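You operate a simulated robot arm through the tools that you are given. There is no shell and no other tool. Be economical: measure what you need, move in short steps, check, and stop when the job is done.

The job below is to be done with a simulated two-armed robot. You get a single attempt, and the scene is never put back.

## Task
On the dining table top, fold the tea towel in half, so that its two short edges meet.

The check looks at the end state, three seconds after you hand in, the way a careful person would. Anything else that was tipped, shoved, dropped, spilled or broken makes it a failure. Flat cloth is picked up by pressing the open fingertips on it (5 to 10 N) and closing them slowly along it; thin cloth reads only 2 to 8 mm in the jaws.

## Robot
Two 6-joint arms with two-finger parallel grippers on one trunk, on a base that drives. Base frame: it is fixed to the floor where the robot stands at the start and does not move with it; the origin is under the middle of the robot, x ahead of it, y to its left, z up; the surface under the hand at the start is at about z = 750. Units: mm, degrees, N and s.
The left shoulder is at the start at [280, 185, 955], the right one opposite. With the tool pointing down near the work surface each hand reaches from about 560 to 940 mm from the robot's upright axis, wherever it stands, measured 20 degrees to its own side. Places, roughly: dining table top [700, 300, 800]. Payload 1.57 kg a hand.
Tool frame (each hand has its own): the origin (TCP) lies between the finger pads and is the grasp point; the fingertips stand 30 mm ahead of it; z points along the fingers, y is the line along which they close. The gripper opens to 80 mm. The fingers are 17 mm wide and 12 mm thick; the gripper's body (40 by 82 mm) begins 80 mm behind the TCP.
Orientation is that of the tool frame in the base frame, as a unit quaternion [w, x, y, z]. With the fingers straight down and closing along the base's y, the tool's x points along the base's -x, its y along +y and its z along -z.

## Interface
- The arms move only by the tool servo_tool. It takes "left_increments", "right_increments" or both (then of equal length, played together; a hand with none holds still); each is a list of rows, each an object of numbers (a shift or turn left out is 0, a gripper value left out holds the last): "x", "y", "z": the shift along the base's x, y, z in mm; "ax", "ay", "az": the turn, a rotation vector about the base's x, y, z in degrees; "grip": the opening, from 0 (shut) to 1 (fully open). In form: [{"x": .., "y": .., "z": .., "ax": .., "ay": .., "az": .., "grip": ..}, ...]. A call has 1 to 12 rows; each row shifts and turns the commanded pose from where the row before left it. A row lasts 0.2 s, in which the tool goes at most 50 mm and 8.6 degrees; a call with a longer step from one row to the next is refused whole, and so is a gripper value outside its range. Where a pose cannot be reached the arm comes as near as it can. A force on the tool above 40 N (or 10 N above the force at the start of the call, whichever is more), or a blocked arm, ends the call early, and 0.2 s more pass. Each finger travels about 153 mm/s and halts on what it meets, pressing with about 43 N; the grip force reading is that of the motor and also rises with nothing between the fingers. The clock runs only during rows and for 0.2 s after the last one: add rows that do not move to give the fingers time. The reply holds the time, the measured pose of the TCP, the force on the tool along the base axes, the opening and the grip force, in the units named above and with some noise, with the torque about the TCP (base axes, N m) and any sound that the robot's microphone picked up.
- Cameras (640 x 400 px; columns grow to the right, rows downward): "scene" is now at [212.9, 26.1, 1373.6]; the picture's right is [0.45, -0.89, 0.00], its down [-0.82, -0.41, -0.39] and it looks along [0.35, 0.17, -0.92] (base axes); focal length 290 px, centre (320, 200). "left" rides on the left gripper at [72, 7, -122] in its tool frame; the picture's right is [-0.09, 1.00, 0.00], its down [-0.84, -0.08, -0.54] and it looks along [-0.54, -0.05, 0.84] (tool axes); focal length 238 px, centre (320, 200). "right" rides on the right gripper at [72, -7, -122] in its tool frame; the picture's right is [0.09, 1.00, 0.00], its down [-0.84, 0.08, -0.54] and it looks along [-0.54, 0.05, 0.84] (tool axes); focal length 238 px, centre (320, 200). There is no depth. A picture from a camera that has moved, and an enlarged one, comes with that camera's place and axes in the base frame and with its lens.
- grab_frame(camera): a new picture of that camera. It takes no simulated time.
- lift_body(by): slides the trunk up (or, below 0, down) by that many mm; the arms and the scene camera ride with it, the base frame stays. It gives what a move gives, with no picture.
- steer(legs): drives the robot by 1 to 6 legs, each [ahead, turn to the left] in mm and degrees, along the robot's own axes; the way and the turn of a leg run together, so that a leg with both is an arc; at most 1500 mm and 180 degrees a leg. The arms and the cameras ride along, it lands a little off, and it stops where it bumps. It gives what a move gives.
- aim_head(pan, tilt): turns the head with the scene camera to pan (to the left, within 86 degrees either way) and tilt (down, from -29 to 69), counted from straight ahead of the robot. It gives what a move gives.
- inspect(camera, box): a new picture of the part [left, top, right, bottom] of that camera's present view, enlarged. It takes no simulated time.
- hand_in(): hands the job in; it is judged then, once.

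Work in short steps. Places have to be worked out from the pictures, the camera data and where the tool is seen: move nearer, look again, correct. Check each grasp and each placing, and mend what went wrong. You have 120 turns and 100 pictures in all, those below and enlarged ones among them. Open the grippers and draw the arms clear of the work before you hand the job in, unless the task says otherwise; then end with one line.

The tools are called after "Call:" by a JSON object that holds its "method" and its "body". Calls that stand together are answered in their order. servo_tool: Moves the arms, as the interface text tells. Its arguments: {"type":"object","properties":{"left_increments":{"type":"array"},"right_increments":{"type":"array"}},"required":[]} The other tools are called the same way: lift_body (by) slides the trunk up or down; steer (legs) drives the base; aim_head (pan, tilt) turns the head that bears the scene camera; grab_frame (camera) takes a picture; inspect (camera, box) takes an enlarged picture of a part of a camera's view; hand_in () hands the job in.

At the start:

```text
clock: 0.0
left_ee_pos: [459.2, 398.1, 954.6]
left_ee_rot: [0.0, -0.001, 1.0, 0.0]
left_ft_force: [0.2, -0.3, 0.2]
left_wrist_torque: [-0.01, -0.03, 0.05]
left_opening: 80.2
left_finger_force: 0.1
right_ee_pos: [608.5, 4.8, 883.6]
right_ee_rot: [0.0, 0.0, 1.0, 0.0]
right_ft_force: [-0.3, 0.3, 0.1]
right_wrist_torque: [-0.02, 0.03, -0.04]
right_opening: 79.7
right_finger_force: 0.0
trunk travel left (down, up): [-650.0, 340.0]
robot x, y, heading: [0.6, -2.0, 0.0]
head pan, tilt: [26.5, 67.1]
```

scene: 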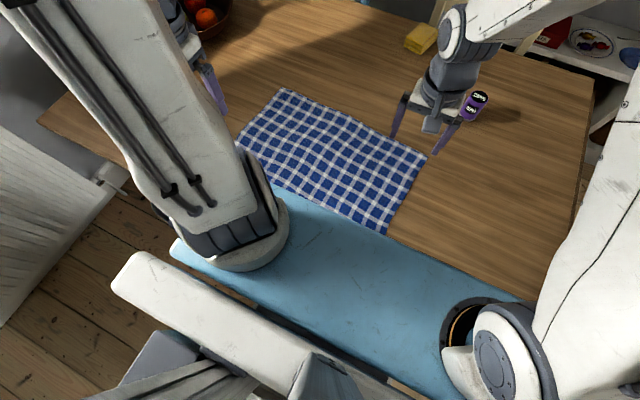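
right: 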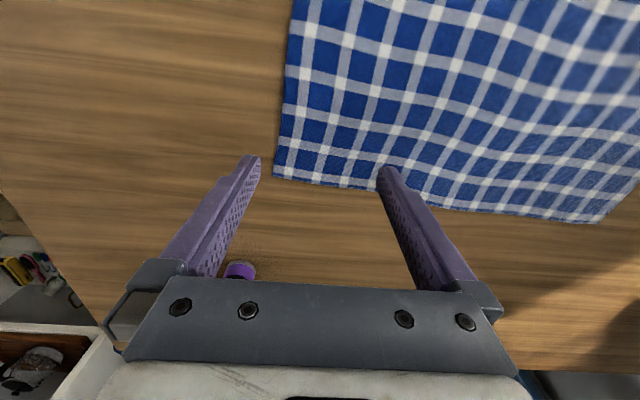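
left: 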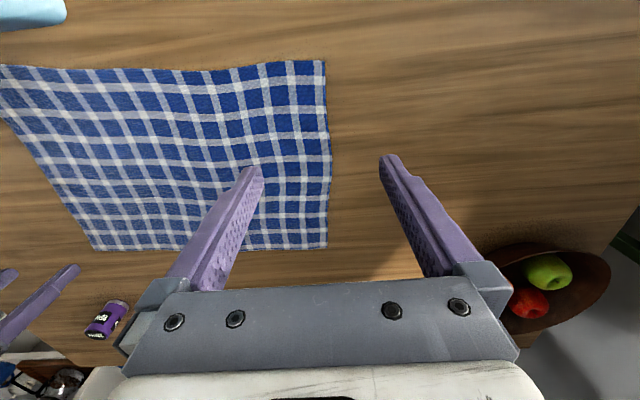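

The towel lies roughly at x 445–700, y −40 to 385, with its long side along y. Before choosing a base pose I'll look around for the near table edge and any obstacles.

Call:
{"method": "aim_head", "body": {"pan": 0, "tilt": 55}}

Call:
{"method": "grab_frame", "body": {"camera": "scene"}}

Call:
{"method": "aim_head", "body": {"pan": 45, "tilt": 50}}

Call:
{"method": "grab_frame", "body": {"camera": "scene"}}

```text
clock: 0.9
left_ee_pos: [459.2, 399.5, 956.2]
left_ee_rot: [-0.001, 0.0, 1.0, 0.001]
left_ft_force: [0.4, 0.1, -0.4]
left_wrist_torque: [0.02, 0.0, -0.02]
left_opening: 80.2
left_finger_force: 0.2
right_ee_pos: [608.6, 6.6, 883.3]
right_ee_rot: [0.0, 0.0, 1.0, 0.0]
right_ft_force: [-0.4, 0.6, 0.6]
right_wrist_torque: [0.01, -0.03, -0.03]
right_opening: 80.0
right_finger_force: 0.0
trunk travel left (down, up): [-650.0, 340.0]
robot x, y, heading: [2.3, -0.6, 0.2]
head pan, tilt: [0.0, 55.0]
```

```text
96 pictures are left
camera scene: at [233.0, 0.2, 1387.3], right [0.0, -1.0, 0.0], down [-0.82, 0.0, -0.57], along [0.57, 0.0, -0.82], focal length 290 px, centre (320, 200)
```

scene: 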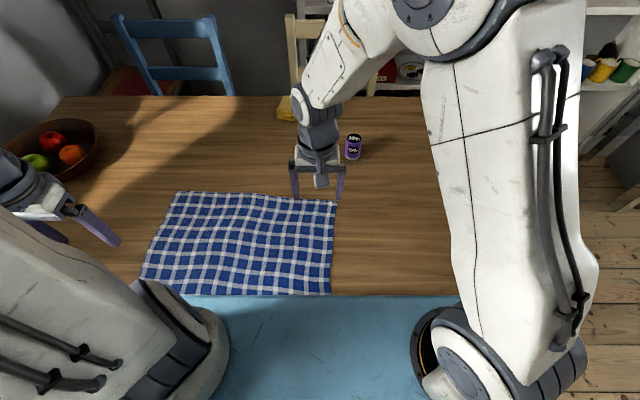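

```text
clock: 2.0
left_ee_pos: [460.3, 400.5, 955.8]
left_ee_rot: [0.0, 0.0, 1.0, 0.0]
left_ft_force: [0.8, -0.8, 0.7]
left_wrist_torque: [-0.02, 0.03, 0.01]
left_opening: 80.1
left_finger_force: 0.1
right_ee_pos: [608.8, 5.0, 884.1]
right_ee_rot: [0.0, 0.0, 1.0, -0.001]
right_ft_force: [-0.5, 0.6, -0.2]
right_wrist_torque: [0.0, 0.01, -0.01]
right_opening: 80.1
right_finger_force: 0.1
trunk travel left (down, up): [-650.0, 340.0]
robot x, y, heading: [-1.2, -1.4, 0.0]
head pan, tilt: [45.0, 50.0]
```

```text
95 pictures are left
camera scene: at [215.4, 54.6, 1393.8], right [0.71, -0.71, 0.0], down [-0.54, -0.54, -0.64], along [0.45, 0.45, -0.77], focal length 290 px, centre (320, 200)
```

scene: 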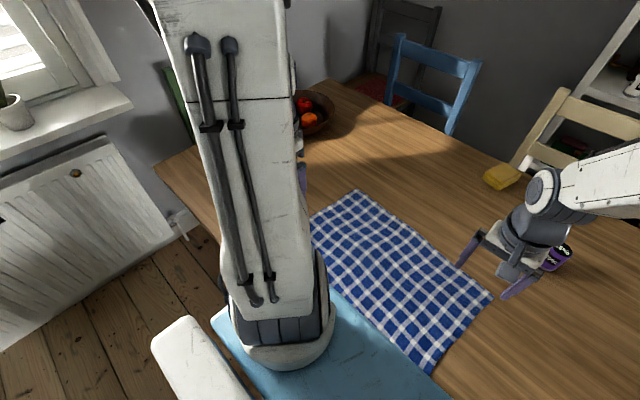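

The near table edge is at x≈315 and the towel runs from y≈−40 to y≈390. Both hands should take the right short edge and carry it left, so I'll back off 60 mm and turn 25° left to bring all grasp and target points into reach.

Call:
{"method": "steer", "body": {"legs": [[-60, 0], [0, 25]]}}

Call:
{"method": "aim_head", "body": {"pan": 0, "tilt": 55}}

Call:
{"method": "grab_frame", "body": {"camera": "scene"}}

```text
clock: 4.3
left_ee_pos: [185.0, 557.9, 955.7]
left_ee_rot: [0.0, -0.218, 0.976, 0.001]
left_ft_force: [-0.9, 0.0, -0.3]
left_wrist_torque: [-0.02, -0.04, -0.01]
left_opening: 80.0
left_finger_force: 0.1
right_ee_pos: [488.0, 264.7, 883.3]
right_ee_rot: [0.0, -0.22, 0.976, 0.0]
right_ft_force: [-0.3, -0.7, 0.2]
right_wrist_torque: [0.03, -0.05, 0.03]
right_opening: 79.9
right_finger_force: 0.1
trunk travel left (down, up): [-650.0, 340.0]
robot x, y, heading: [-61.1, -1.5, 25.1]
head pan, tilt: [45.0, 50.0]
```

```text
clock: 5.4
left_ee_pos: [184.5, 557.2, 954.4]
left_ee_rot: [0.0, -0.218, 0.976, 0.0]
left_ft_force: [0.1, -1.1, -0.2]
left_wrist_torque: [0.01, -0.01, -0.01]
left_opening: 80.0
left_finger_force: 0.1
right_ee_pos: [488.2, 264.9, 883.2]
right_ee_rot: [0.0, -0.218, 0.976, 0.001]
right_ft_force: [0.2, 0.6, 0.4]
right_wrist_torque: [0.01, 0.05, 0.0]
right_opening: 79.9
right_finger_force: 0.1
trunk travel left (down, up): [-650.0, 340.0]
robot x, y, heading: [-57.6, -1.4, 25.3]
head pan, tilt: [0.0, 55.0]
```

```text
94 pictures are left
camera scene: at [150.6, 99.8, 1387.3], right [0.43, -0.9, 0.0], down [-0.74, -0.35, -0.57], along [0.52, 0.25, -0.82], focal length 290 px, centre (320, 200)
```

scene: 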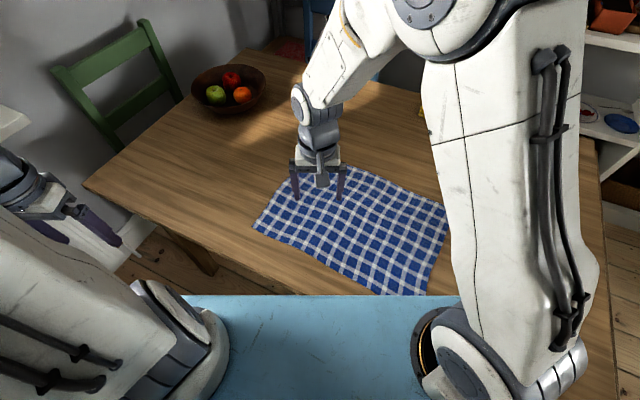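

Turn complete without bumps. I'll bring the right hand back above the towel's right edge, aligning its closing axis perpendicular to that edge (about −29° yaw).

Call:
{"method": "servo_tool", "body": {"right_increments": [{"x": 12.7, "y": -26, "az": -2.4}, {"x": 12.7, "y": -26, "az": -2.4}, {"x": 12.7, "y": -26, "az": -2.4}, {"x": 12.7, "y": -26, "az": -2.4}, {"x": 12.7, "y": -26, "az": -2.4}, {"x": 12.7, "y": -26, "az": -2.4}, {"x": 12.7, "y": -26, "az": -2.4}, {"x": 12.7, "y": -26, "az": -2.4}, {"x": 12.7, "y": -26, "az": -2.4}, {"x": 12.7, "y": -26, "az": -2.4}, {"x": 12.7, "y": -26, "az": -2.4}, {"x": 12.7, "y": -26, "az": -2.4}], "left_increments": [{"x": 20, "y": -20, "az": -2.4}, {"x": 20, "y": -20, "az": -2.4}, {"x": 20, "y": -20, "az": -2.4}, {"x": 20, "y": -20, "az": -2.4}, {"x": 20, "y": -20, "az": -2.4}, {"x": 20, "y": -20, "az": -2.4}, {"x": 20, "y": -20, "az": -2.4}, {"x": 20, "y": -20, "az": -2.4}, {"x": 20, "y": -20, "az": -2.4}, {"x": 20, "y": -20, "az": -2.4}, {"x": 20, "y": -20, "az": -2.4}, {"x": 20, "y": -20, "az": -2.4}]}}

Call:
{"method": "grab_frame", "body": {"camera": "scene"}}

Call:
{"method": "grab_frame", "body": {"camera": "right"}}

```text
clock: 8.0
left_ee_pos: [426.0, 317.2, 955.5]
left_ee_rot: [0.0, 0.03, 1.0, -0.001]
left_ft_force: [-0.6, 0.3, -0.4]
left_wrist_torque: [-0.07, 0.01, 0.0]
left_opening: 79.9
left_finger_force: 0.0
right_ee_pos: [640.6, -47.7, 883.0]
right_ee_rot: [-0.001, 0.031, 1.0, 0.001]
right_ft_force: [-0.7, 0.6, 0.9]
right_wrist_torque: [-0.01, 0.03, 0.0]
right_opening: 80.1
right_finger_force: 0.0
trunk travel left (down, up): [-650.0, 340.0]
robot x, y, heading: [-58.2, 0.8, 25.5]
head pan, tilt: [0.0, 55.0]
```

```text
93 pictures are left
camera scene: at [150.4, 99.9, 1387.3], right [0.43, -0.9, 0.0], down [-0.74, -0.35, -0.57], along [0.52, 0.25, -0.82], focal length 290 px, centre (320, 200)
```

scene: 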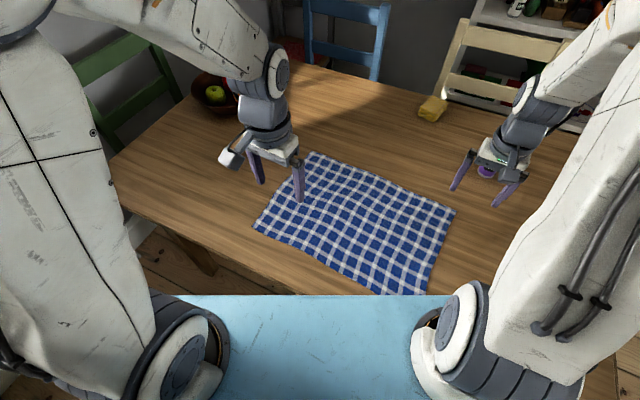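

```text
92 pictures are left
camera right: at [569.0, -49.5, 1003.5], right [-0.03, 1.0, 0.0], down [0.84, 0.03, 0.54], along [0.54, 0.02, -0.84], focal length 238 px, centre (320, 200)
```

right: 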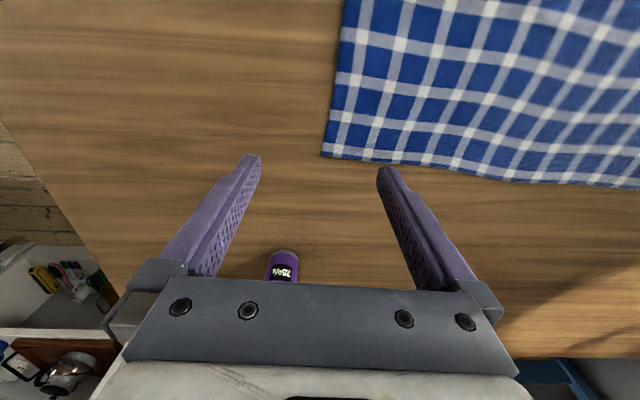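

Corner of the right edge is at (673,−43), and the edge follows y≈−43+0.095·(673−x). I'll half-close the right gripper, centre it so that one finger is just outside the edge at x≈640, and lower to just above the table.

Call:
{"method": "servo_tool", "body": {"right_increments": [{"x": 0, "y": 11, "z": -15, "az": -1, "grip": 0.5}, {"y": 11, "z": -15, "az": -0.8}, {"z": -20}, {"z": -20}, {"z": -15}]}}

Call:
{"method": "grab_frame", "body": {"camera": "right"}}

```text
clock: 9.2
left_ee_pos: [426.4, 317.6, 955.6]
left_ee_rot: [0.0, 0.031, 1.0, 0.0]
left_ft_force: [-0.2, -0.4, -0.6]
left_wrist_torque: [-0.02, -0.01, 0.03]
left_opening: 80.2
left_finger_force: 0.1
right_ee_pos: [641.0, -26.5, 797.6]
right_ee_rot: [-0.001, 0.046, 0.999, -0.001]
right_ft_force: [0.1, -0.2, 0.7]
right_wrist_torque: [-0.01, 0.01, 0.0]
right_opening: 40.2
right_finger_force: 0.2
trunk travel left (down, up): [-650.0, 340.0]
robot x, y, heading: [-63.1, 1.0, 25.2]
head pan, tilt: [0.0, 55.0]
```

```text
91 pictures are left
camera right: at [569.1, -25.8, 918.4], right [0.0, 1.0, 0.0], down [0.84, 0.0, 0.54], along [0.54, 0.0, -0.84], focal length 238 px, centre (320, 200)
```

right: 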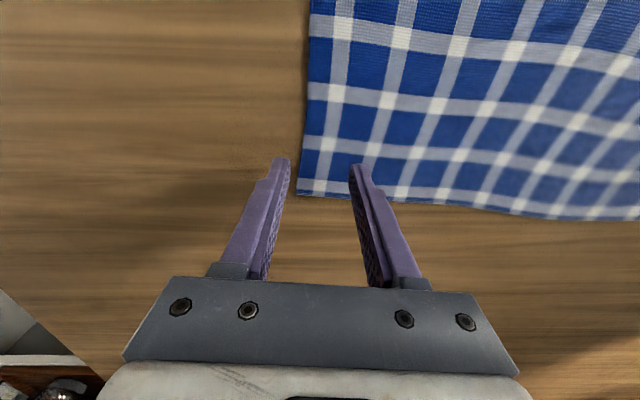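

The fingers straddle the edge as planned. I'll lower gently until contact.

Call:
{"method": "servo_tool", "body": {"right_increments": [{"z": -8}, {"z": -6}, {"z": -3}, {}]}}

```text
clock: 10.2
left_ee_pos: [426.7, 317.3, 954.6]
left_ee_rot: [0.0, 0.031, 1.0, 0.0]
left_ft_force: [-0.6, -0.5, 1.0]
left_wrist_torque: [0.0, 0.0, -0.03]
left_opening: 80.2
left_finger_force: 0.1
right_ee_pos: [640.1, -24.5, 781.5]
right_ee_rot: [0.0, 0.047, 0.999, 0.0]
right_ft_force: [-0.7, 0.3, 6.1]
right_wrist_torque: [0.13, 0.04, 0.03]
right_opening: 40.2
right_finger_force: 0.2
trunk travel left (down, up): [-650.0, 340.0]
robot x, y, heading: [-57.9, 1.1, 25.7]
head pan, tilt: [0.0, 55.0]
```

Contact at about 6 N, mostly on the inner finger. I'll press 1 mm more and close slowly.

Call:
{"method": "servo_tool", "body": {"right_increments": [{"z": -1}, {"grip": 0.45}, {"grip": 0.4}, {"grip": 0.35}, {"grip": 0.3}, {"grip": 0.25}, {"grip": 0.2}, {"grip": 0.15}, {"grip": 0.1}, {"grip": 0.05}, {"grip": 0}, {}]}}

Call:
{"method": "grab_frame", "body": {"camera": "right"}}

```text
clock: 12.8
left_ee_pos: [425.0, 317.8, 955.1]
left_ee_rot: [0.001, 0.031, 1.0, 0.0]
left_ft_force: [0.1, 0.3, -0.6]
left_wrist_torque: [0.0, 0.01, 0.01]
left_opening: 80.1
left_finger_force: 0.1
right_ee_pos: [640.9, -24.7, 781.0]
right_ee_rot: [0.001, 0.046, 0.999, -0.001]
right_ft_force: [1.6, 2.2, 34.6]
right_wrist_torque: [0.3, -0.2, 0.03]
right_opening: 2.5
right_finger_force: 24.6
trunk travel left (down, up): [-650.0, 340.0]
robot x, y, heading: [-62.2, 0.4, 25.1]
head pan, tilt: [0.0, 55.0]
```

```text
90 pictures are left
camera right: at [568.4, -24.4, 901.8], right [0.0, 1.0, 0.0], down [0.84, 0.0, 0.54], along [0.54, 0.0, -0.84], focal length 238 px, centre (320, 200)
```

right: 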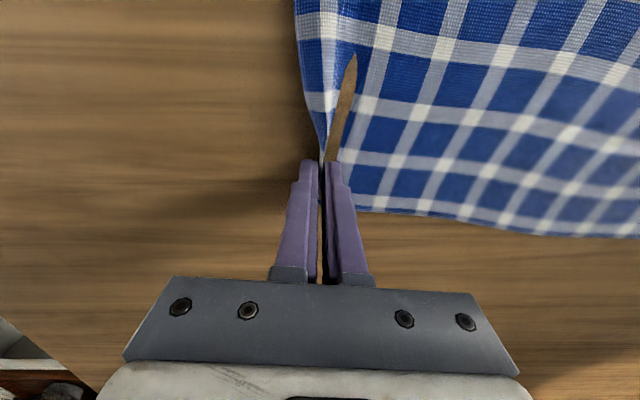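

The grasp reads 2.5 mm, so cloth is held, and the downward force is high at 35 N. I'll ease the right hand up 3 mm and bring the left hand over the near part of the same edge.

Call:
{"method": "servo_tool", "body": {"right_increments": [{"z": 3}, {}, {}, {}, {}, {}, {}, {}, {}, {}, {}, {}], "left_increments": [{}, {"x": 4, "y": -25, "az": -0.6, "grip": 0.5}, {"x": 4, "y": -25, "az": -0.6}, {"x": 4, "y": -25}, {"x": 4, "y": -25}, {"x": 4, "y": -25}, {"x": 4, "y": -25}, {"x": 4, "y": -25}, {"x": 4, "y": -25}, {"x": 4, "y": -25}, {"y": -25, "z": -20}, {"y": -20, "z": -20}]}}

Call:
{"method": "grab_frame", "body": {"camera": "scene"}}

Call:
{"method": "grab_frame", "body": {"camera": "left"}}

```text
clock: 15.4
left_ee_pos: [461.6, 48.1, 915.6]
left_ee_rot: [0.0, 0.041, 0.999, 0.0]
left_ft_force: [-0.6, 0.5, 0.2]
left_wrist_torque: [-0.02, 0.02, 0.01]
left_opening: 40.1
left_finger_force: 0.0
right_ee_pos: [640.8, -24.9, 783.1]
right_ee_rot: [0.0, 0.047, 0.999, 0.0]
right_ft_force: [-0.2, -0.5, -0.9]
right_wrist_torque: [-0.03, 0.01, 0.0]
right_opening: 2.5
right_finger_force: 24.0
trunk travel left (down, up): [-650.0, 340.0]
robot x, y, heading: [-60.5, -2.0, 25.4]
head pan, tilt: [0.0, 55.0]
```

```text
89 pictures are left
camera scene: at [150.6, 99.8, 1387.3], right [0.43, -0.9, 0.0], down [-0.74, -0.35, -0.57], along [0.52, 0.25, -0.82], focal length 290 px, centre (320, 200)
```

scene: 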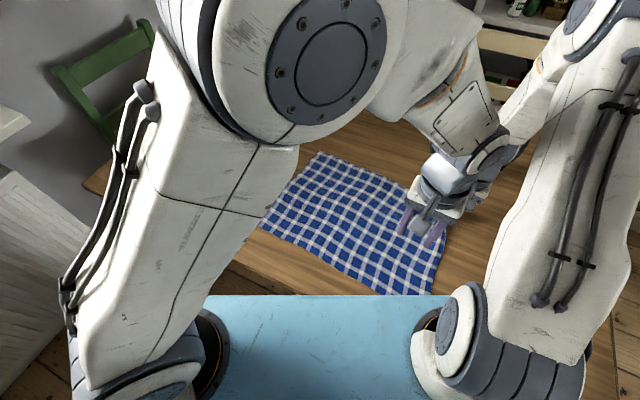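

```text
88 pictures are left
camera left: at [389.5, 61.1, 1036.2], right [0.17, 0.98, 0.0], down [0.83, -0.15, 0.54], along [0.53, -0.09, -0.84], focal length 238 px, centre (320, 200)
```

left: 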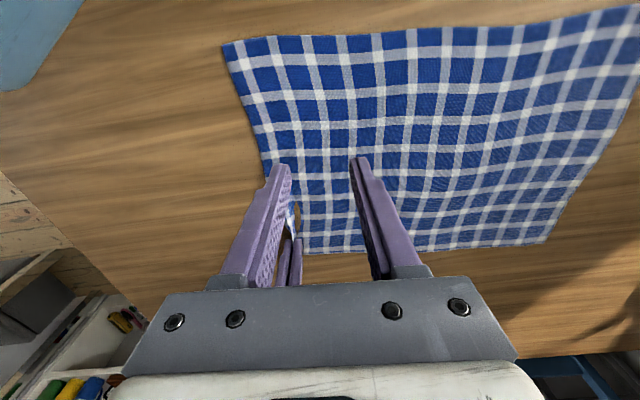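

From the left camera, the near right corner is at x≈372–380, so the towel is about 300×410. I'll move the left hand nearer that corner (x≈415), lower it to above the edge and look again.

Call:
{"method": "servo_tool", "body": {"left_increments": [{"x": -12, "y": -14, "z": -20}, {"x": -12, "y": -14, "z": -25}, {"x": -12, "y": -14, "z": -25}, {"x": -11, "y": -14, "z": -25}, {"z": -18}]}}

Call:
{"method": "grab_frame", "body": {"camera": "left"}}

```text
clock: 16.4
left_ee_pos: [423.0, 2.7, 838.2]
left_ee_rot: [-0.002, 0.042, 0.999, 0.002]
left_ft_force: [-6.7, -4.0, 17.3]
left_wrist_torque: [0.53, 0.75, 0.38]
left_opening: 40.1
left_finger_force: 0.2
right_ee_pos: [641.4, -25.1, 783.8]
right_ee_rot: [0.001, 0.046, 0.999, 0.0]
right_ft_force: [0.0, -0.4, -1.5]
right_wrist_torque: [-0.01, -0.02, 0.0]
right_opening: 2.3
right_finger_force: 24.4
trunk travel left (down, up): [-650.0, 340.0]
robot x, y, heading: [-60.5, 1.0, 25.1]
head pan, tilt: [0.0, 55.0]
stopped in row 4 (left hand): the force on the tool passed its limit at 126 N (the readings are from after the stop); the commanded pose is now the measured one
```

```text
87 pictures are left
camera left: at [352.4, 15.5, 960.4], right [0.17, 0.98, 0.0], down [0.83, -0.15, 0.54], along [0.53, -0.09, -0.84], focal length 238 px, centre (320, 200)
```

left: 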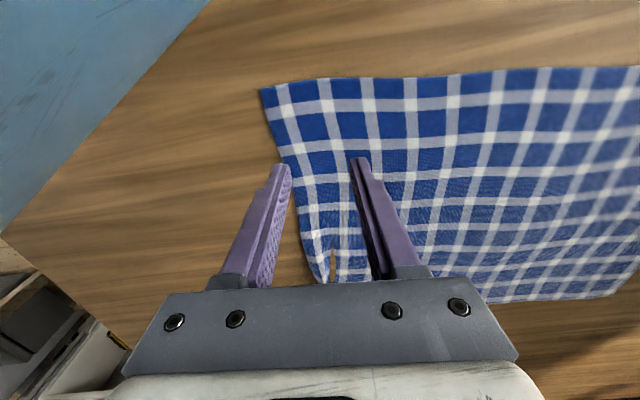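

The left hand hit something at z≈838, well above the table, so it is probably touching the robot itself. I'll back it up slightly and look.

Call:
{"method": "servo_tool", "body": {"left_increments": [{"x": 5, "y": 5, "z": 12}, {"x": 5, "y": 5, "z": 12}]}}

Call:
{"method": "grab_frame", "body": {"camera": "scene"}}

Call:
{"method": "grab_frame", "body": {"camera": "right"}}

```text
clock: 16.9
left_ee_pos: [434.3, 13.1, 863.2]
left_ee_rot: [-0.002, 0.042, 0.999, 0.003]
left_ft_force: [0.3, 0.0, 0.6]
left_wrist_torque: [-0.01, -0.06, 0.01]
left_opening: 40.0
left_finger_force: 0.0
right_ee_pos: [640.5, -24.7, 783.6]
right_ee_rot: [-0.001, 0.048, 0.999, 0.0]
right_ft_force: [-0.2, -1.0, -0.6]
right_wrist_torque: [-0.03, 0.01, 0.03]
right_opening: 2.6
right_finger_force: 24.3
trunk travel left (down, up): [-650.0, 340.0]
robot x, y, heading: [-60.5, -3.6, 25.2]
head pan, tilt: [0.0, 55.0]
```

```text
86 pictures are left
camera scene: at [150.7, 99.5, 1387.3], right [0.43, -0.9, 0.0], down [-0.74, -0.35, -0.57], along [0.52, 0.25, -0.82], focal length 290 px, centre (320, 200)
```

scene: 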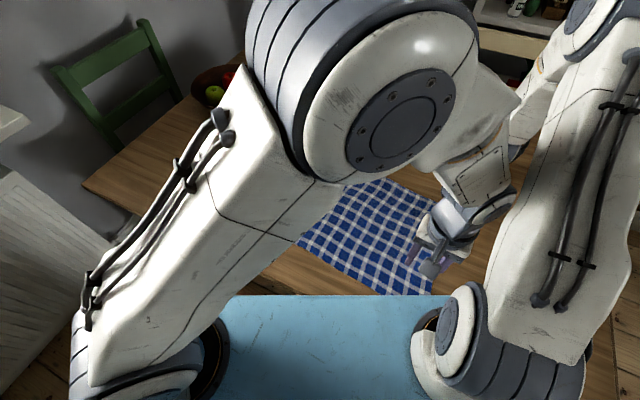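

```text
85 pictures are left
camera right: at [569.2, -25.3, 903.7], right [0.0, 1.0, 0.0], down [0.84, 0.0, 0.54], along [0.54, 0.0, -0.84], focal length 238 px, centre (320, 200)
```

right: 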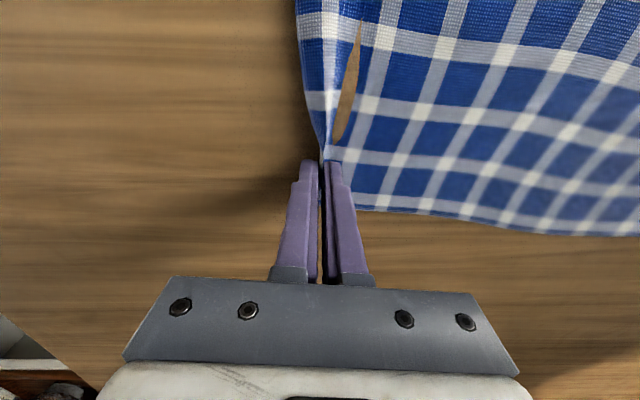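

The left gripper's camera touched the shoulder beam (front at x≈341, z≈955). I'll tilt the left tool 15° so its body leans away from the beam, then lower at (420,−17); the edge there is at y≈−31.

Call:
{"method": "servo_tool", "body": {"left_increments": [{"ay": 7.5, "y": -10}, {"ay": 7.5, "y": -10}, {"x": -7, "y": -10, "z": -18}, {"x": -7, "z": -20}, {"z": -20}, {"z": -8}]}}

Call:
{"method": "grab_frame", "body": {"camera": "left"}}

```text
clock: 18.4
left_ee_pos: [419.3, -16.7, 797.7]
left_ee_rot: [-0.131, 0.043, 0.99, -0.003]
left_ft_force: [0.1, 0.7, -0.9]
left_wrist_torque: [-0.02, -0.04, 0.01]
left_opening: 40.0
left_finger_force: 0.1
right_ee_pos: [641.5, -25.6, 783.1]
right_ee_rot: [0.001, 0.047, 0.999, -0.001]
right_ft_force: [-0.2, -0.7, 0.0]
right_wrist_torque: [0.03, 0.03, -0.01]
right_opening: 2.7
right_finger_force: 24.2
trunk travel left (down, up): [-650.0, 340.0]
robot x, y, heading: [-61.3, 0.3, 25.4]
head pan, tilt: [0.0, 55.0]
```

```text
84 pictures are left
camera left: at [382.0, -4.8, 932.6], right [0.17, 0.98, -0.04], down [0.94, -0.15, 0.31], along [0.29, -0.09, -0.95], focal length 238 px, centre (320, 200)
```

left: 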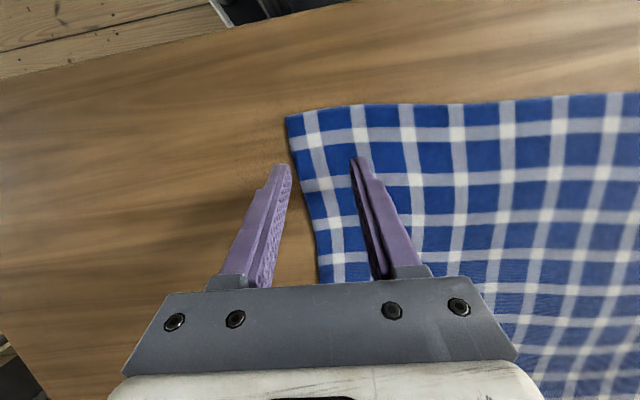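

The edge sits just inside the outer finger, so I'll lower the left hand to contact.

Call:
{"method": "servo_tool", "body": {"left_increments": [{"z": -8}, {"z": -5}, {"z": -3}, {}]}}

```text
clock: 19.4
left_ee_pos: [419.8, -17.8, 782.6]
left_ee_rot: [-0.132, 0.043, 0.99, -0.004]
left_ft_force: [-2.5, 1.0, 28.7]
left_wrist_torque: [0.86, 0.02, 0.09]
left_opening: 40.1
left_finger_force: 0.4
right_ee_pos: [640.6, -25.7, 782.8]
right_ee_rot: [0.001, 0.047, 0.999, 0.0]
right_ft_force: [0.5, -0.3, 0.2]
right_wrist_torque: [0.0, -0.01, 0.0]
right_opening: 2.5
right_finger_force: 24.2
trunk travel left (down, up): [-650.0, 340.0]
robot x, y, heading: [-63.3, 0.6, 25.2]
head pan, tilt: [0.0, 55.0]
```

28.7 N is too hard, so I'll raise 0.8 mm and read again.

Call:
{"method": "servo_tool", "body": {"left_increments": [{"z": 0.8}, {}]}}

```text
clock: 19.9
left_ee_pos: [419.7, -18.5, 782.3]
left_ee_rot: [-0.132, 0.043, 0.99, -0.004]
left_ft_force: [-2.0, 0.0, 31.0]
left_wrist_torque: [0.83, -0.05, 0.04]
left_opening: 39.8
left_finger_force: 0.0
right_ee_pos: [639.5, -25.9, 782.7]
right_ee_rot: [0.001, 0.047, 0.999, -0.001]
right_ft_force: [0.5, -0.5, 0.8]
right_wrist_torque: [0.01, 0.0, -0.01]
right_opening: 2.5
right_finger_force: 23.6
trunk travel left (down, up): [-650.0, 340.0]
robot x, y, heading: [-58.9, -2.3, 25.1]
head pan, tilt: [0.0, 55.0]
```

Call:
{"method": "servo_tool", "body": {"left_increments": [{"z": 1}, {}]}}

```text
clock: 20.6
left_ee_pos: [419.7, -16.2, 782.5]
left_ee_rot: [-0.132, 0.044, 0.99, -0.004]
left_ft_force: [-2.0, -0.4, 18.4]
left_wrist_torque: [0.42, -0.02, 0.01]
left_opening: 38.8
left_finger_force: 0.0
right_ee_pos: [641.2, -25.4, 782.6]
right_ee_rot: [0.001, 0.047, 0.999, 0.0]
right_ft_force: [0.9, 0.3, -0.1]
right_wrist_torque: [0.01, -0.02, 0.0]
right_opening: 2.5
right_finger_force: 23.7
trunk travel left (down, up): [-650.0, 340.0]
robot x, y, heading: [-59.1, -2.3, 25.5]
head pan, tilt: [0.0, 55.0]
```

Still 18 N; I'll raise 0.8 mm more and then close slowly.

Call:
{"method": "servo_tool", "body": {"left_increments": [{"z": 0.8}, {"grip": 0.45}, {"grip": 0.4}, {"grip": 0.35}, {"grip": 0.3}, {"grip": 0.25}, {"grip": 0.2}, {"grip": 0.15}, {"grip": 0.1}, {"grip": 0.05}, {"grip": 0}, {}]}}

Call:
{"method": "grab_frame", "body": {"camera": "left"}}

```text
clock: 23.1
left_ee_pos: [419.6, -16.3, 783.6]
left_ee_rot: [-0.132, 0.043, 0.99, -0.004]
left_ft_force: [0.8, 0.3, 0.1]
left_wrist_torque: [-0.03, 0.0, 0.01]
left_opening: 2.6
left_finger_force: 24.0
right_ee_pos: [641.4, -26.9, 783.2]
right_ee_rot: [0.0, 0.047, 0.999, 0.0]
right_ft_force: [-0.7, 0.3, 0.2]
right_wrist_torque: [0.03, 0.01, 0.0]
right_opening: 2.4
right_finger_force: 24.0
trunk travel left (down, up): [-650.0, 340.0]
robot x, y, heading: [-62.3, 1.9, 25.2]
head pan, tilt: [0.0, 55.0]
```

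```text
83 pictures are left
camera left: at [382.3, -4.5, 919.2], right [0.17, 0.98, -0.04], down [0.94, -0.15, 0.31], along [0.29, -0.09, -0.95], focal length 238 px, centre (320, 200)
```

left: 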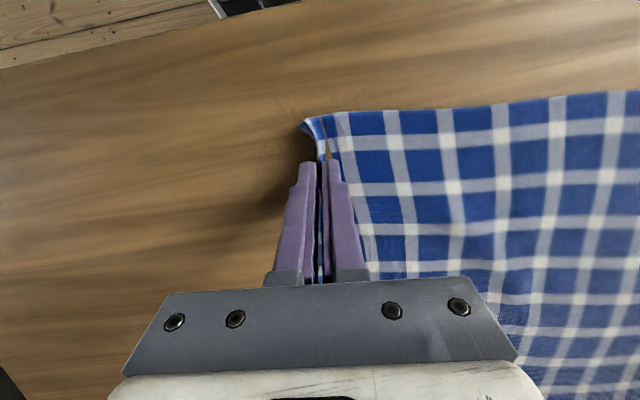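

Both hands now read about 2.5 mm of cloth. I'll lift both together slightly and check the hold.

Call:
{"method": "servo_tool", "body": {"left_increments": [{"y": 4, "z": 10}, {"y": 6, "z": 12}, {"y": 8, "z": 12}, {"y": 10, "z": 12}, {"y": 12, "z": 12}], "right_increments": [{"y": 4, "z": 10}, {"y": 6, "z": 12}, {"y": 8, "z": 12}, {"y": 10, "z": 12}, {"y": 12, "z": 12}]}}

Call:
{"method": "grab_frame", "body": {"camera": "left"}}

Call:
{"method": "grab_frame", "body": {"camera": "right"}}

Call:
{"method": "grab_frame", "body": {"camera": "scene"}}

```text
clock: 24.4
left_ee_pos: [418.5, 23.3, 840.7]
left_ee_rot: [-0.131, 0.042, 0.99, -0.003]
left_ft_force: [1.1, -0.7, 0.2]
left_wrist_torque: [0.0, -0.02, 0.02]
left_opening: 2.4
left_finger_force: 23.6
right_ee_pos: [640.8, 12.8, 841.4]
right_ee_rot: [0.001, 0.047, 0.999, 0.001]
right_ft_force: [0.6, 0.4, 0.7]
right_wrist_torque: [0.01, -0.02, 0.0]
right_opening: 2.6
right_finger_force: 23.0
trunk travel left (down, up): [-650.0, 340.0]
robot x, y, heading: [-64.7, -0.9, 25.4]
head pan, tilt: [0.0, 55.0]
```

```text
82 pictures are left
camera left: at [381.2, 35.8, 976.0], right [0.17, 0.98, -0.04], down [0.94, -0.15, 0.31], along [0.29, -0.09, -0.95], focal length 238 px, centre (320, 200)
```

left: 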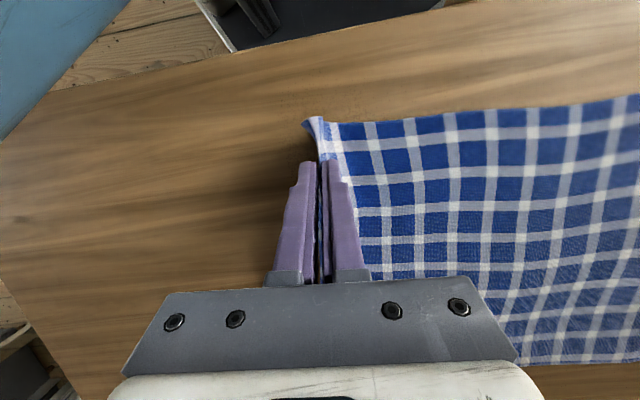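

```text
81 pictures are left
camera right: at [569.2, 14.1, 961.9], right [0.0, 1.0, 0.0], down [0.84, 0.0, 0.54], along [0.54, 0.0, -0.84], focal length 238 px, centre (320, 200)
```

right: 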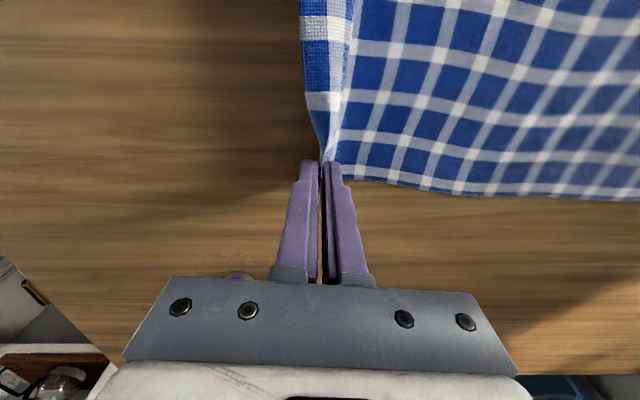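

```text
80 pictures are left
camera scene: at [150.8, 99.5, 1387.3], right [0.43, -0.9, 0.0], down [-0.74, -0.35, -0.57], along [0.52, 0.25, -0.82], focal length 290 px, centre (320, 200)
```

scene: 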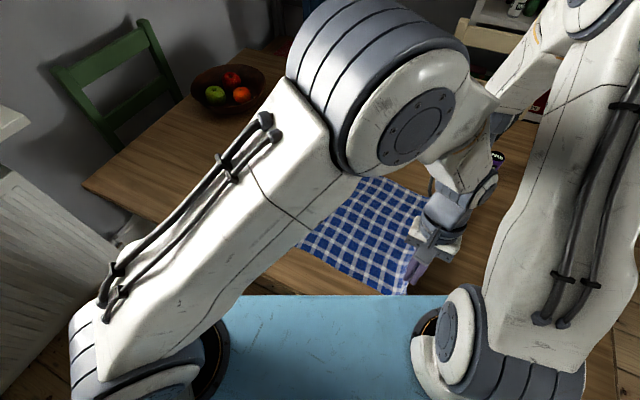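

Both grips hold. Now I'll carry the edge over in a low arc toward the left edge, both hands together.

Call:
{"method": "servo_tool", "body": {"left_increments": [{"x": 1.7, "y": 20, "z": 18}, {"x": 1.7, "y": 22, "z": 18}, {"x": 1.7, "y": 25, "z": 16}, {"x": 1.7, "y": 25, "z": 14}, {"x": 1.7, "y": 25, "z": 10}, {"x": 1.7, "y": 25, "z": 5}, {"x": 1.7, "y": 25}, {"x": 1.7, "y": 25}, {"x": 1.7, "y": 25, "z": -5}, {"x": 1.7, "y": 25, "z": -8}], "right_increments": [{"x": 1.7, "y": 20, "z": 18}, {"x": 1.7, "y": 22, "z": 18}, {"x": 1.7, "y": 25, "z": 16}, {"x": 1.7, "y": 25, "z": 14}, {"x": 1.7, "y": 25, "z": 10}, {"x": 1.7, "y": 25, "z": 5}, {"x": 1.7, "y": 25}, {"x": 1.7, "y": 25}, {"x": 1.7, "y": 25, "z": -5}, {"x": 1.7, "y": 25, "z": -8}]}}

Call:
{"method": "grab_frame", "body": {"camera": "left"}}

Call:
{"method": "grab_frame", "body": {"camera": "right"}}

Call:
{"method": "grab_frame", "body": {"camera": "scene"}}

```text
clock: 26.6
left_ee_pos: [437.8, 264.8, 909.3]
left_ee_rot: [-0.132, 0.043, 0.99, -0.004]
left_ft_force: [-0.1, -0.4, -0.2]
left_wrist_torque: [-0.01, -0.01, 0.03]
left_opening: 2.2
left_finger_force: 23.8
right_ee_pos: [657.5, 254.6, 908.6]
right_ee_rot: [0.0, 0.048, 0.999, 0.0]
right_ft_force: [-0.1, 0.4, 0.4]
right_wrist_torque: [0.03, -0.01, -0.01]
right_opening: 2.4
right_finger_force: 23.3
trunk travel left (down, up): [-650.0, 340.0]
robot x, y, heading: [-61.6, -2.6, 25.4]
head pan, tilt: [0.0, 55.0]
```

```text
79 pictures are left
camera left: at [400.6, 277.0, 1045.0], right [0.17, 0.98, -0.04], down [0.94, -0.15, 0.31], along [0.29, -0.09, -0.95], focal length 238 px, centre (320, 200)
```

left: 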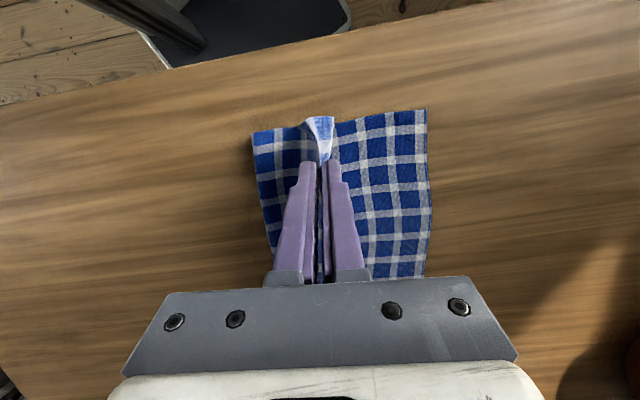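

```text
78 pictures are left
camera right: at [586.1, 255.4, 1029.3], right [0.0, 1.0, 0.0], down [0.84, 0.0, 0.54], along [0.54, 0.0, -0.84], focal length 238 px, centre (320, 200)
```

right: 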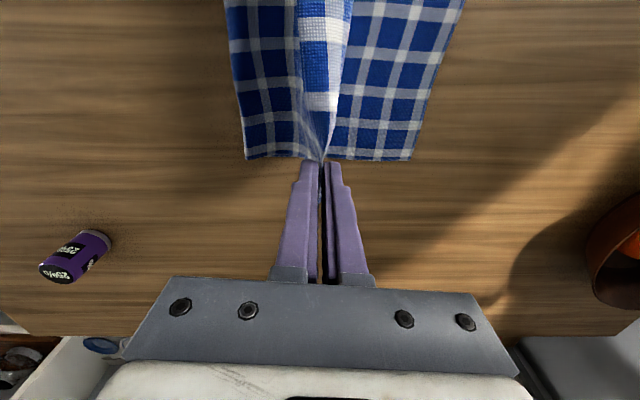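

```text
77 pictures are left
camera scene: at [150.5, 99.3, 1387.3], right [0.43, -0.9, 0.0], down [-0.74, -0.35, -0.57], along [0.52, 0.25, -0.82], focal length 290 px, centre (320, 200)
```

scene: 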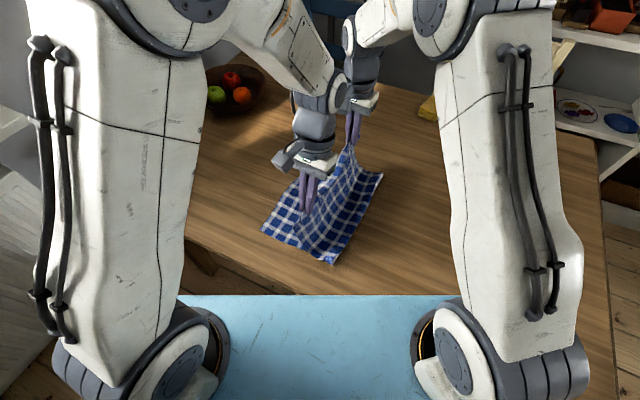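

Left edge is now at about (706,369)–(403,388). I'll carry on down to about 20 mm above it, then check.

Call:
{"method": "servo_tool", "body": {"left_increments": [{"x": 1, "y": 17, "z": -8}, {"x": 1, "y": 17, "z": -10}, {"x": 1, "y": 17, "z": -12}, {"x": 1, "y": 16, "z": -14}, {"x": 1, "y": 16, "z": -14}, {"x": 1, "y": 15, "z": -16}, {"x": 1, "y": 12, "z": -16}, {"x": 1, "y": 11, "z": -16}], "right_increments": [{"x": 1, "y": 16, "z": -8}, {"x": 1, "y": 16, "z": -10}, {"x": 1, "y": 16, "z": -12}, {"x": 1, "y": 15, "z": -14}, {"x": 1, "y": 15, "z": -14}, {"x": 1, "y": 14, "z": -16}, {"x": 1, "y": 12, "z": -16}, {"x": 1, "y": 10, "z": -16}]}}

Call:
{"method": "grab_frame", "body": {"camera": "left"}}

Call:
{"method": "grab_frame", "body": {"camera": "right"}}

Call:
{"method": "grab_frame", "body": {"camera": "scene"}}

```text
clock: 28.4
left_ee_pos: [445.6, 386.6, 801.1]
left_ee_rot: [-0.132, 0.043, 0.99, -0.003]
left_ft_force: [-0.7, 0.0, -0.4]
left_wrist_torque: [0.0, -0.03, -0.01]
left_opening: 2.5
left_finger_force: 24.1
right_ee_pos: [665.7, 371.9, 802.5]
right_ee_rot: [-0.001, 0.047, 0.999, -0.001]
right_ft_force: [-1.5, -0.2, 0.6]
right_wrist_torque: [0.0, -0.03, -0.02]
right_opening: 2.2
right_finger_force: 23.4
trunk travel left (down, up): [-650.0, 340.0]
robot x, y, heading: [-58.5, -0.3, 25.2]
head pan, tilt: [0.0, 55.0]
```

```text
76 pictures are left
camera left: at [408.0, 398.8, 937.0], right [0.17, 0.98, -0.04], down [0.94, -0.15, 0.31], along [0.29, -0.09, -0.95], focal length 238 px, centre (320, 200)
```

left: 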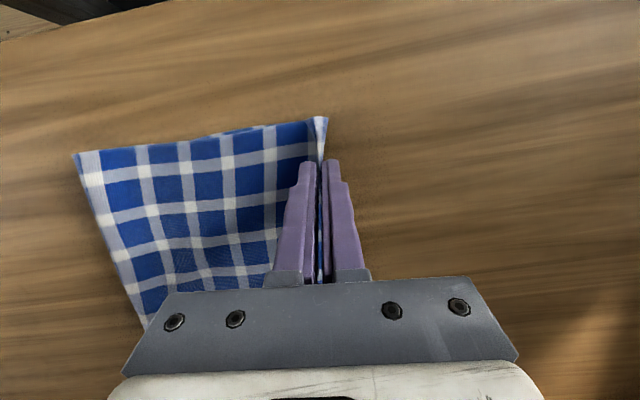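

```text
75 pictures are left
camera right: at [594.8, 372.3, 923.3], right [0.0, 1.0, 0.0], down [0.84, 0.0, 0.54], along [0.54, 0.0, -0.84], focal length 238 px, centre (320, 200)
```

right: 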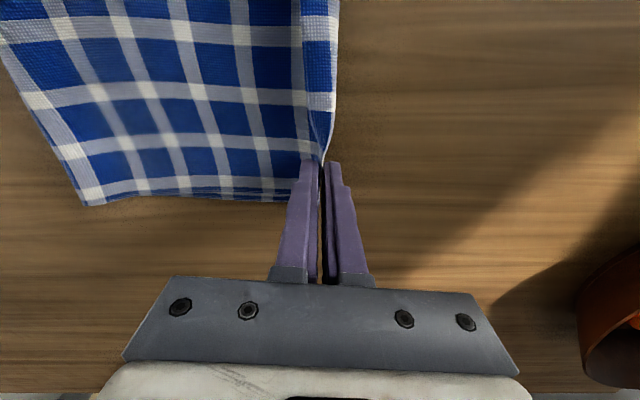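

```text
74 pictures are left
camera scene: at [150.5, 99.5, 1387.4], right [0.43, -0.9, 0.0], down [-0.74, -0.35, -0.57], along [0.52, 0.25, -0.82], focal length 290 px, centre (320, 200)
```

scene: 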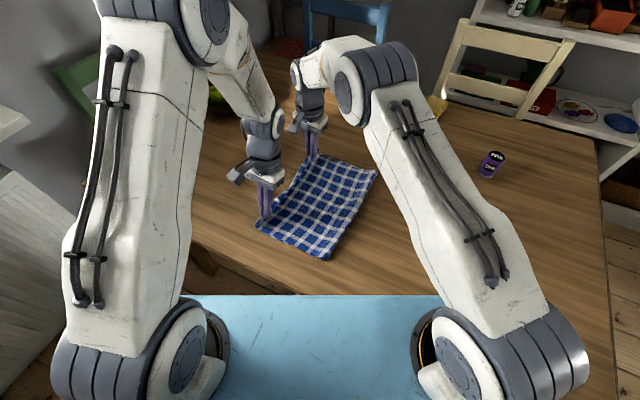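

The fold looks neat, with the edges nearly above each other. I'll lower to the table and open slowly.

Call:
{"method": "servo_tool", "body": {"left_increments": [{"z": -8}, {"z": -6}, {"z": -2}, {}, {"grip": 0.05}, {"grip": 0.1}, {"grip": 0.15}, {"grip": 0.2}, {}], "right_increments": [{"z": -8}, {"z": -6}, {"z": -3}, {}, {"grip": 0.05}, {"grip": 0.1}, {"grip": 0.15}, {"grip": 0.2}, {}]}}

Call:
{"method": "grab_frame", "body": {"camera": "left"}}

Call:
{"method": "grab_frame", "body": {"camera": "right"}}

```text
clock: 30.4
left_ee_pos: [444.3, 386.7, 786.0]
left_ee_rot: [-0.132, 0.043, 0.99, -0.004]
left_ft_force: [0.7, 0.4, -0.5]
left_wrist_torque: [0.03, -0.01, 0.0]
left_opening: 15.7
left_finger_force: 0.1
right_ee_pos: [667.1, 370.9, 784.9]
right_ee_rot: [0.001, 0.047, 0.999, -0.001]
right_ft_force: [0.3, -0.1, 0.6]
right_wrist_torque: [-0.02, -0.02, 0.02]
right_opening: 15.7
right_finger_force: 0.1
trunk travel left (down, up): [-650.0, 340.0]
robot x, y, heading: [-62.6, -0.2, 25.8]
head pan, tilt: [0.0, 55.0]
```

```text
73 pictures are left
camera left: at [407.2, 398.8, 922.1], right [0.17, 0.98, -0.04], down [0.94, -0.15, 0.31], along [0.29, -0.09, -0.95], focal length 238 px, centre (320, 200)
```

left: 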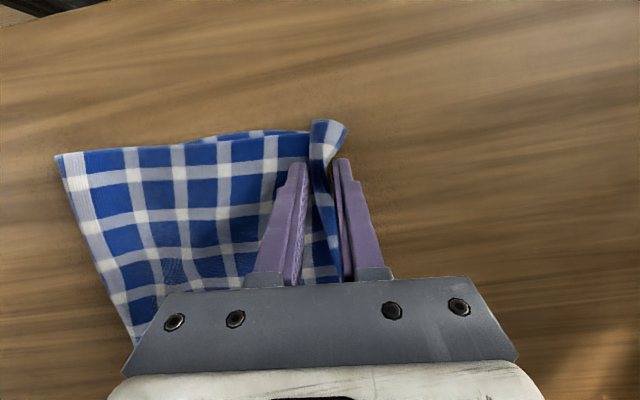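

```text
72 pictures are left
camera right: at [595.2, 371.3, 905.9], right [0.0, 1.0, 0.0], down [0.84, 0.0, 0.54], along [0.54, 0.0, -0.84], focal length 238 px, centre (320, 200)
```

right: 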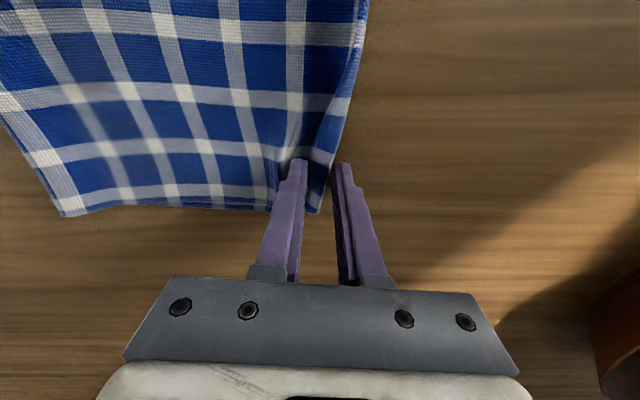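

Released, with the edge lying outward. I'll raise both hands straight up and look.

Call:
{"method": "servo_tool", "body": {"left_increments": [{"z": 6}, {"z": 12}, {"z": 25}, {"z": 30}, {"z": 30}], "right_increments": [{"z": 6}, {"z": 12}, {"z": 25}, {"z": 30}, {"z": 30}]}}

Call:
{"method": "grab_frame", "body": {"camera": "left"}}

Call:
{"method": "grab_frame", "body": {"camera": "right"}}

Call:
{"method": "inspect", "body": {"camera": "scene", "box": [220, 120, 420, 270]}}

```text
clock: 31.6
left_ee_pos: [444.6, 386.2, 889.5]
left_ee_rot: [-0.133, 0.043, 0.99, -0.003]
left_ft_force: [0.8, 0.0, 0.3]
left_wrist_torque: [-0.03, 0.02, 0.01]
left_opening: 16.0
left_finger_force: 0.0
right_ee_pos: [666.9, 370.7, 886.1]
right_ee_rot: [0.001, 0.048, 0.999, 0.0]
right_ft_force: [-0.6, -0.5, -0.8]
right_wrist_torque: [0.0, -0.03, 0.0]
right_opening: 15.9
right_finger_force: 0.1
trunk travel left (down, up): [-650.0, 340.0]
robot x, y, heading: [-59.5, 0.8, 25.4]
head pan, tilt: [0.0, 55.0]
```

```text
71 pictures are left
camera left: at [407.2, 399.1, 1026.1], right [0.17, 0.98, -0.04], down [0.94, -0.15, 0.31], along [0.29, -0.09, -0.95], focal length 238 px, centre (320, 200)
```

left: 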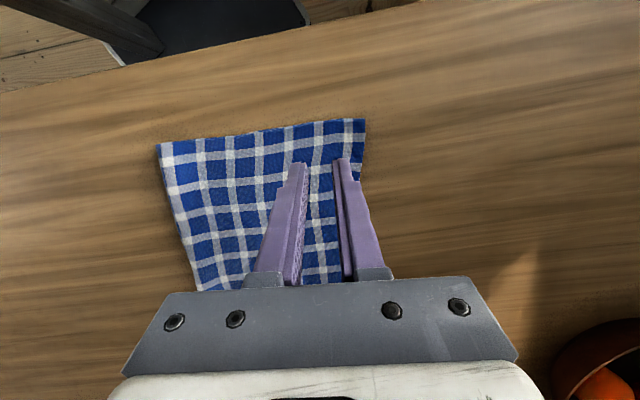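

```text
70 pictures are left
camera right: at [595.1, 370.7, 1007.9], right [0.0, 1.0, 0.0], down [0.84, 0.0, 0.54], along [0.54, 0.0, -0.84], focal length 238 px, centre (320, 200)
```

right: 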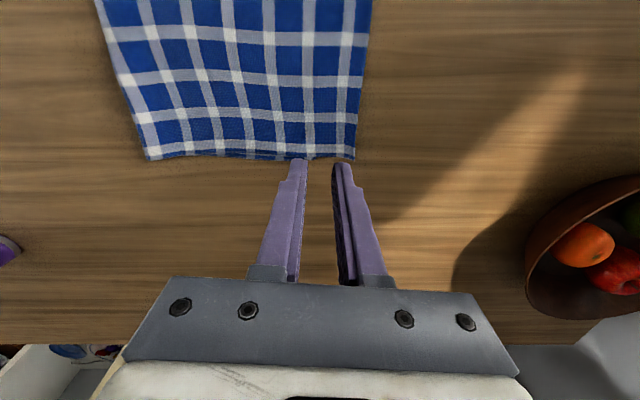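

```text
2.67 times, centred on (320, 195) of scene
camera zoom: at [150.9, 99.9, 1387.2], right [0.43, -0.9, 0.0], down [-0.74, -0.35, -0.57], along [0.52, 0.25, -0.82], focal length 774 px, centre (320, 213)
```

zoom: 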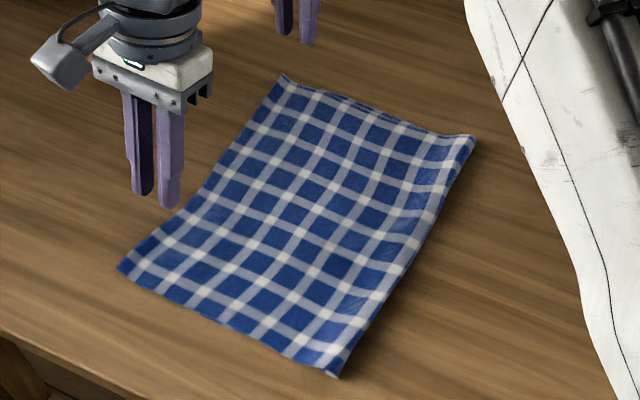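

The fold lies flat, but the top layer's edge measures at y≈412–438 while the lower edge was last at y≈369–388, so it may overhang. I'll zoom in on the open edge from both hand cameras.

Call:
{"method": "inspect", "body": {"camera": "left", "box": [140, 90, 400, 290]}}

Call:
{"method": "inspect", "body": {"camera": "right", "box": [90, 0, 400, 190]}}

```text
2.00 times, centred on (270, 190) of left
camera zoom: at [407.2, 399.1, 1026.1], right [0.17, 0.98, -0.04], down [0.94, -0.15, 0.31], along [0.29, -0.09, -0.95], focal length 477 px, centre (420, 220)
```

zoom: 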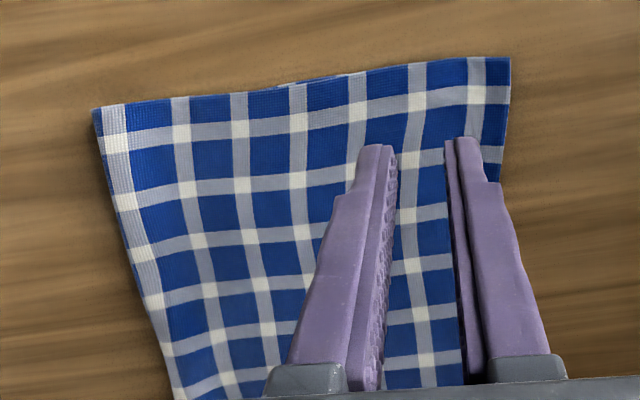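

```text
2.06 times, centred on (245, 95) of right
camera zoom: at [595.1, 370.7, 1007.9], right [0.0, 1.0, 0.0], down [0.84, 0.0, 0.54], along [0.54, 0.0, -0.84], focal length 492 px, centre (475, 417)
```

zoom: 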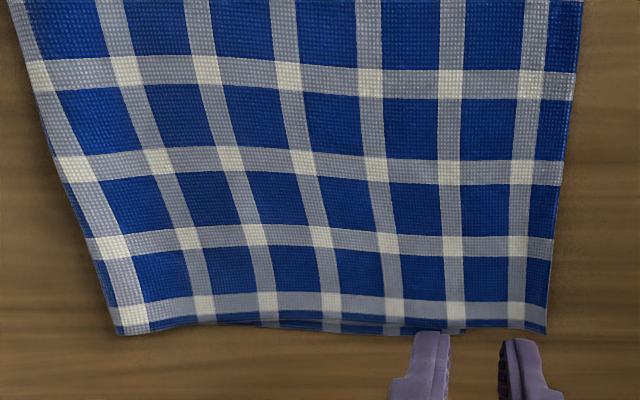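

The right zoom shows the lower layer ending about 45 mm short of the top layer's edge, so the top overhangs. I'll re-grasp the top edge within that overhang, which has only table under it, peel it back, and re-lay it shorter. First I'll position over it and look.

Call:
{"method": "servo_tool", "body": {"left_increments": [{"y": 11, "z": -20, "grip": 0.375}, {"y": 11, "z": -22}, {"y": 10, "z": -22}, {"z": -22}], "right_increments": [{"y": 11, "z": -20, "grip": 0.375}, {"y": 11, "z": -22}, {"y": 11, "z": -22}, {"z": -22}]}}

Call:
{"method": "grab_frame", "body": {"camera": "left"}}

Call:
{"method": "grab_frame", "body": {"camera": "right"}}

```text
clock: 32.5
left_ee_pos: [444.3, 418.7, 803.4]
left_ee_rot: [-0.132, 0.041, 0.99, -0.004]
left_ft_force: [-0.4, -0.1, -0.3]
left_wrist_torque: [-0.02, 0.02, -0.01]
left_opening: 30.4
left_finger_force: 0.1
right_ee_pos: [666.9, 403.8, 801.4]
right_ee_rot: [0.001, 0.047, 0.999, 0.0]
right_ft_force: [0.0, 0.8, -0.4]
right_wrist_torque: [-0.04, -0.02, -0.01]
right_opening: 29.9
right_finger_force: 0.0
trunk travel left (down, up): [-650.0, 340.0]
robot x, y, heading: [-61.6, -0.1, 25.6]
head pan, tilt: [0.0, 55.0]
```

```text
66 pictures are left
camera left: at [406.8, 430.9, 939.2], right [0.17, 0.98, -0.04], down [0.94, -0.15, 0.31], along [0.29, -0.09, -0.95], focal length 238 px, centre (320, 200)
```

left: 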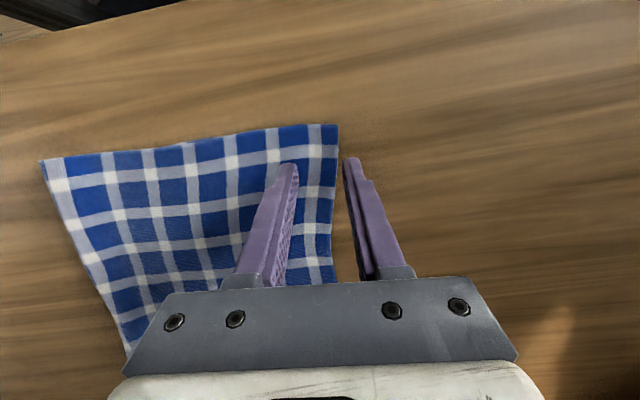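

```text
65 pictures are left
camera right: at [595.0, 404.5, 923.3], right [0.0, 1.0, 0.0], down [0.84, 0.0, 0.54], along [0.54, 0.0, -0.84], focal length 238 px, centre (320, 200)
```

right: 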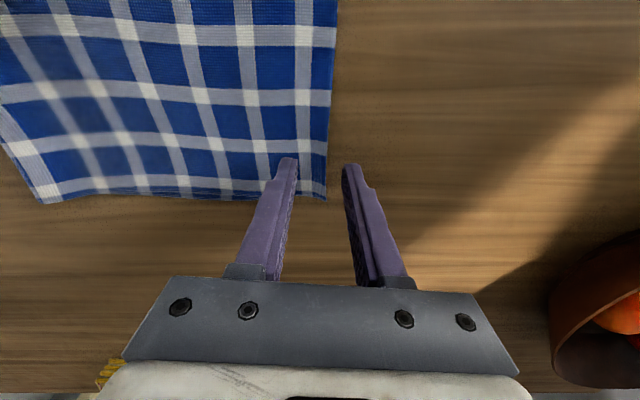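

The fingers straddle the overhanging edge in both views. I'll lower both carefully to contact.

Call:
{"method": "servo_tool", "body": {"left_increments": [{"z": -9}, {"z": -6}, {"z": -3}, {}], "right_increments": [{"z": -9, "y": -2}, {"z": -6}, {"z": -4}, {}]}}

```text
clock: 33.5
left_ee_pos: [445.3, 419.8, 784.5]
left_ee_rot: [-0.132, 0.043, 0.99, -0.004]
left_ft_force: [0.1, -0.5, 0.3]
left_wrist_torque: [0.01, 0.02, 0.01]
left_opening: 29.8
left_finger_force: 0.1
right_ee_pos: [666.6, 402.4, 782.9]
right_ee_rot: [0.0, 0.047, 0.999, 0.0]
right_ft_force: [0.3, 0.0, -0.4]
right_wrist_torque: [0.01, 0.0, 0.01]
right_opening: 29.7
right_finger_force: 0.1
trunk travel left (down, up): [-650.0, 340.0]
robot x, y, heading: [-59.1, 2.9, 25.4]
head pan, tilt: [0.0, 55.0]
```

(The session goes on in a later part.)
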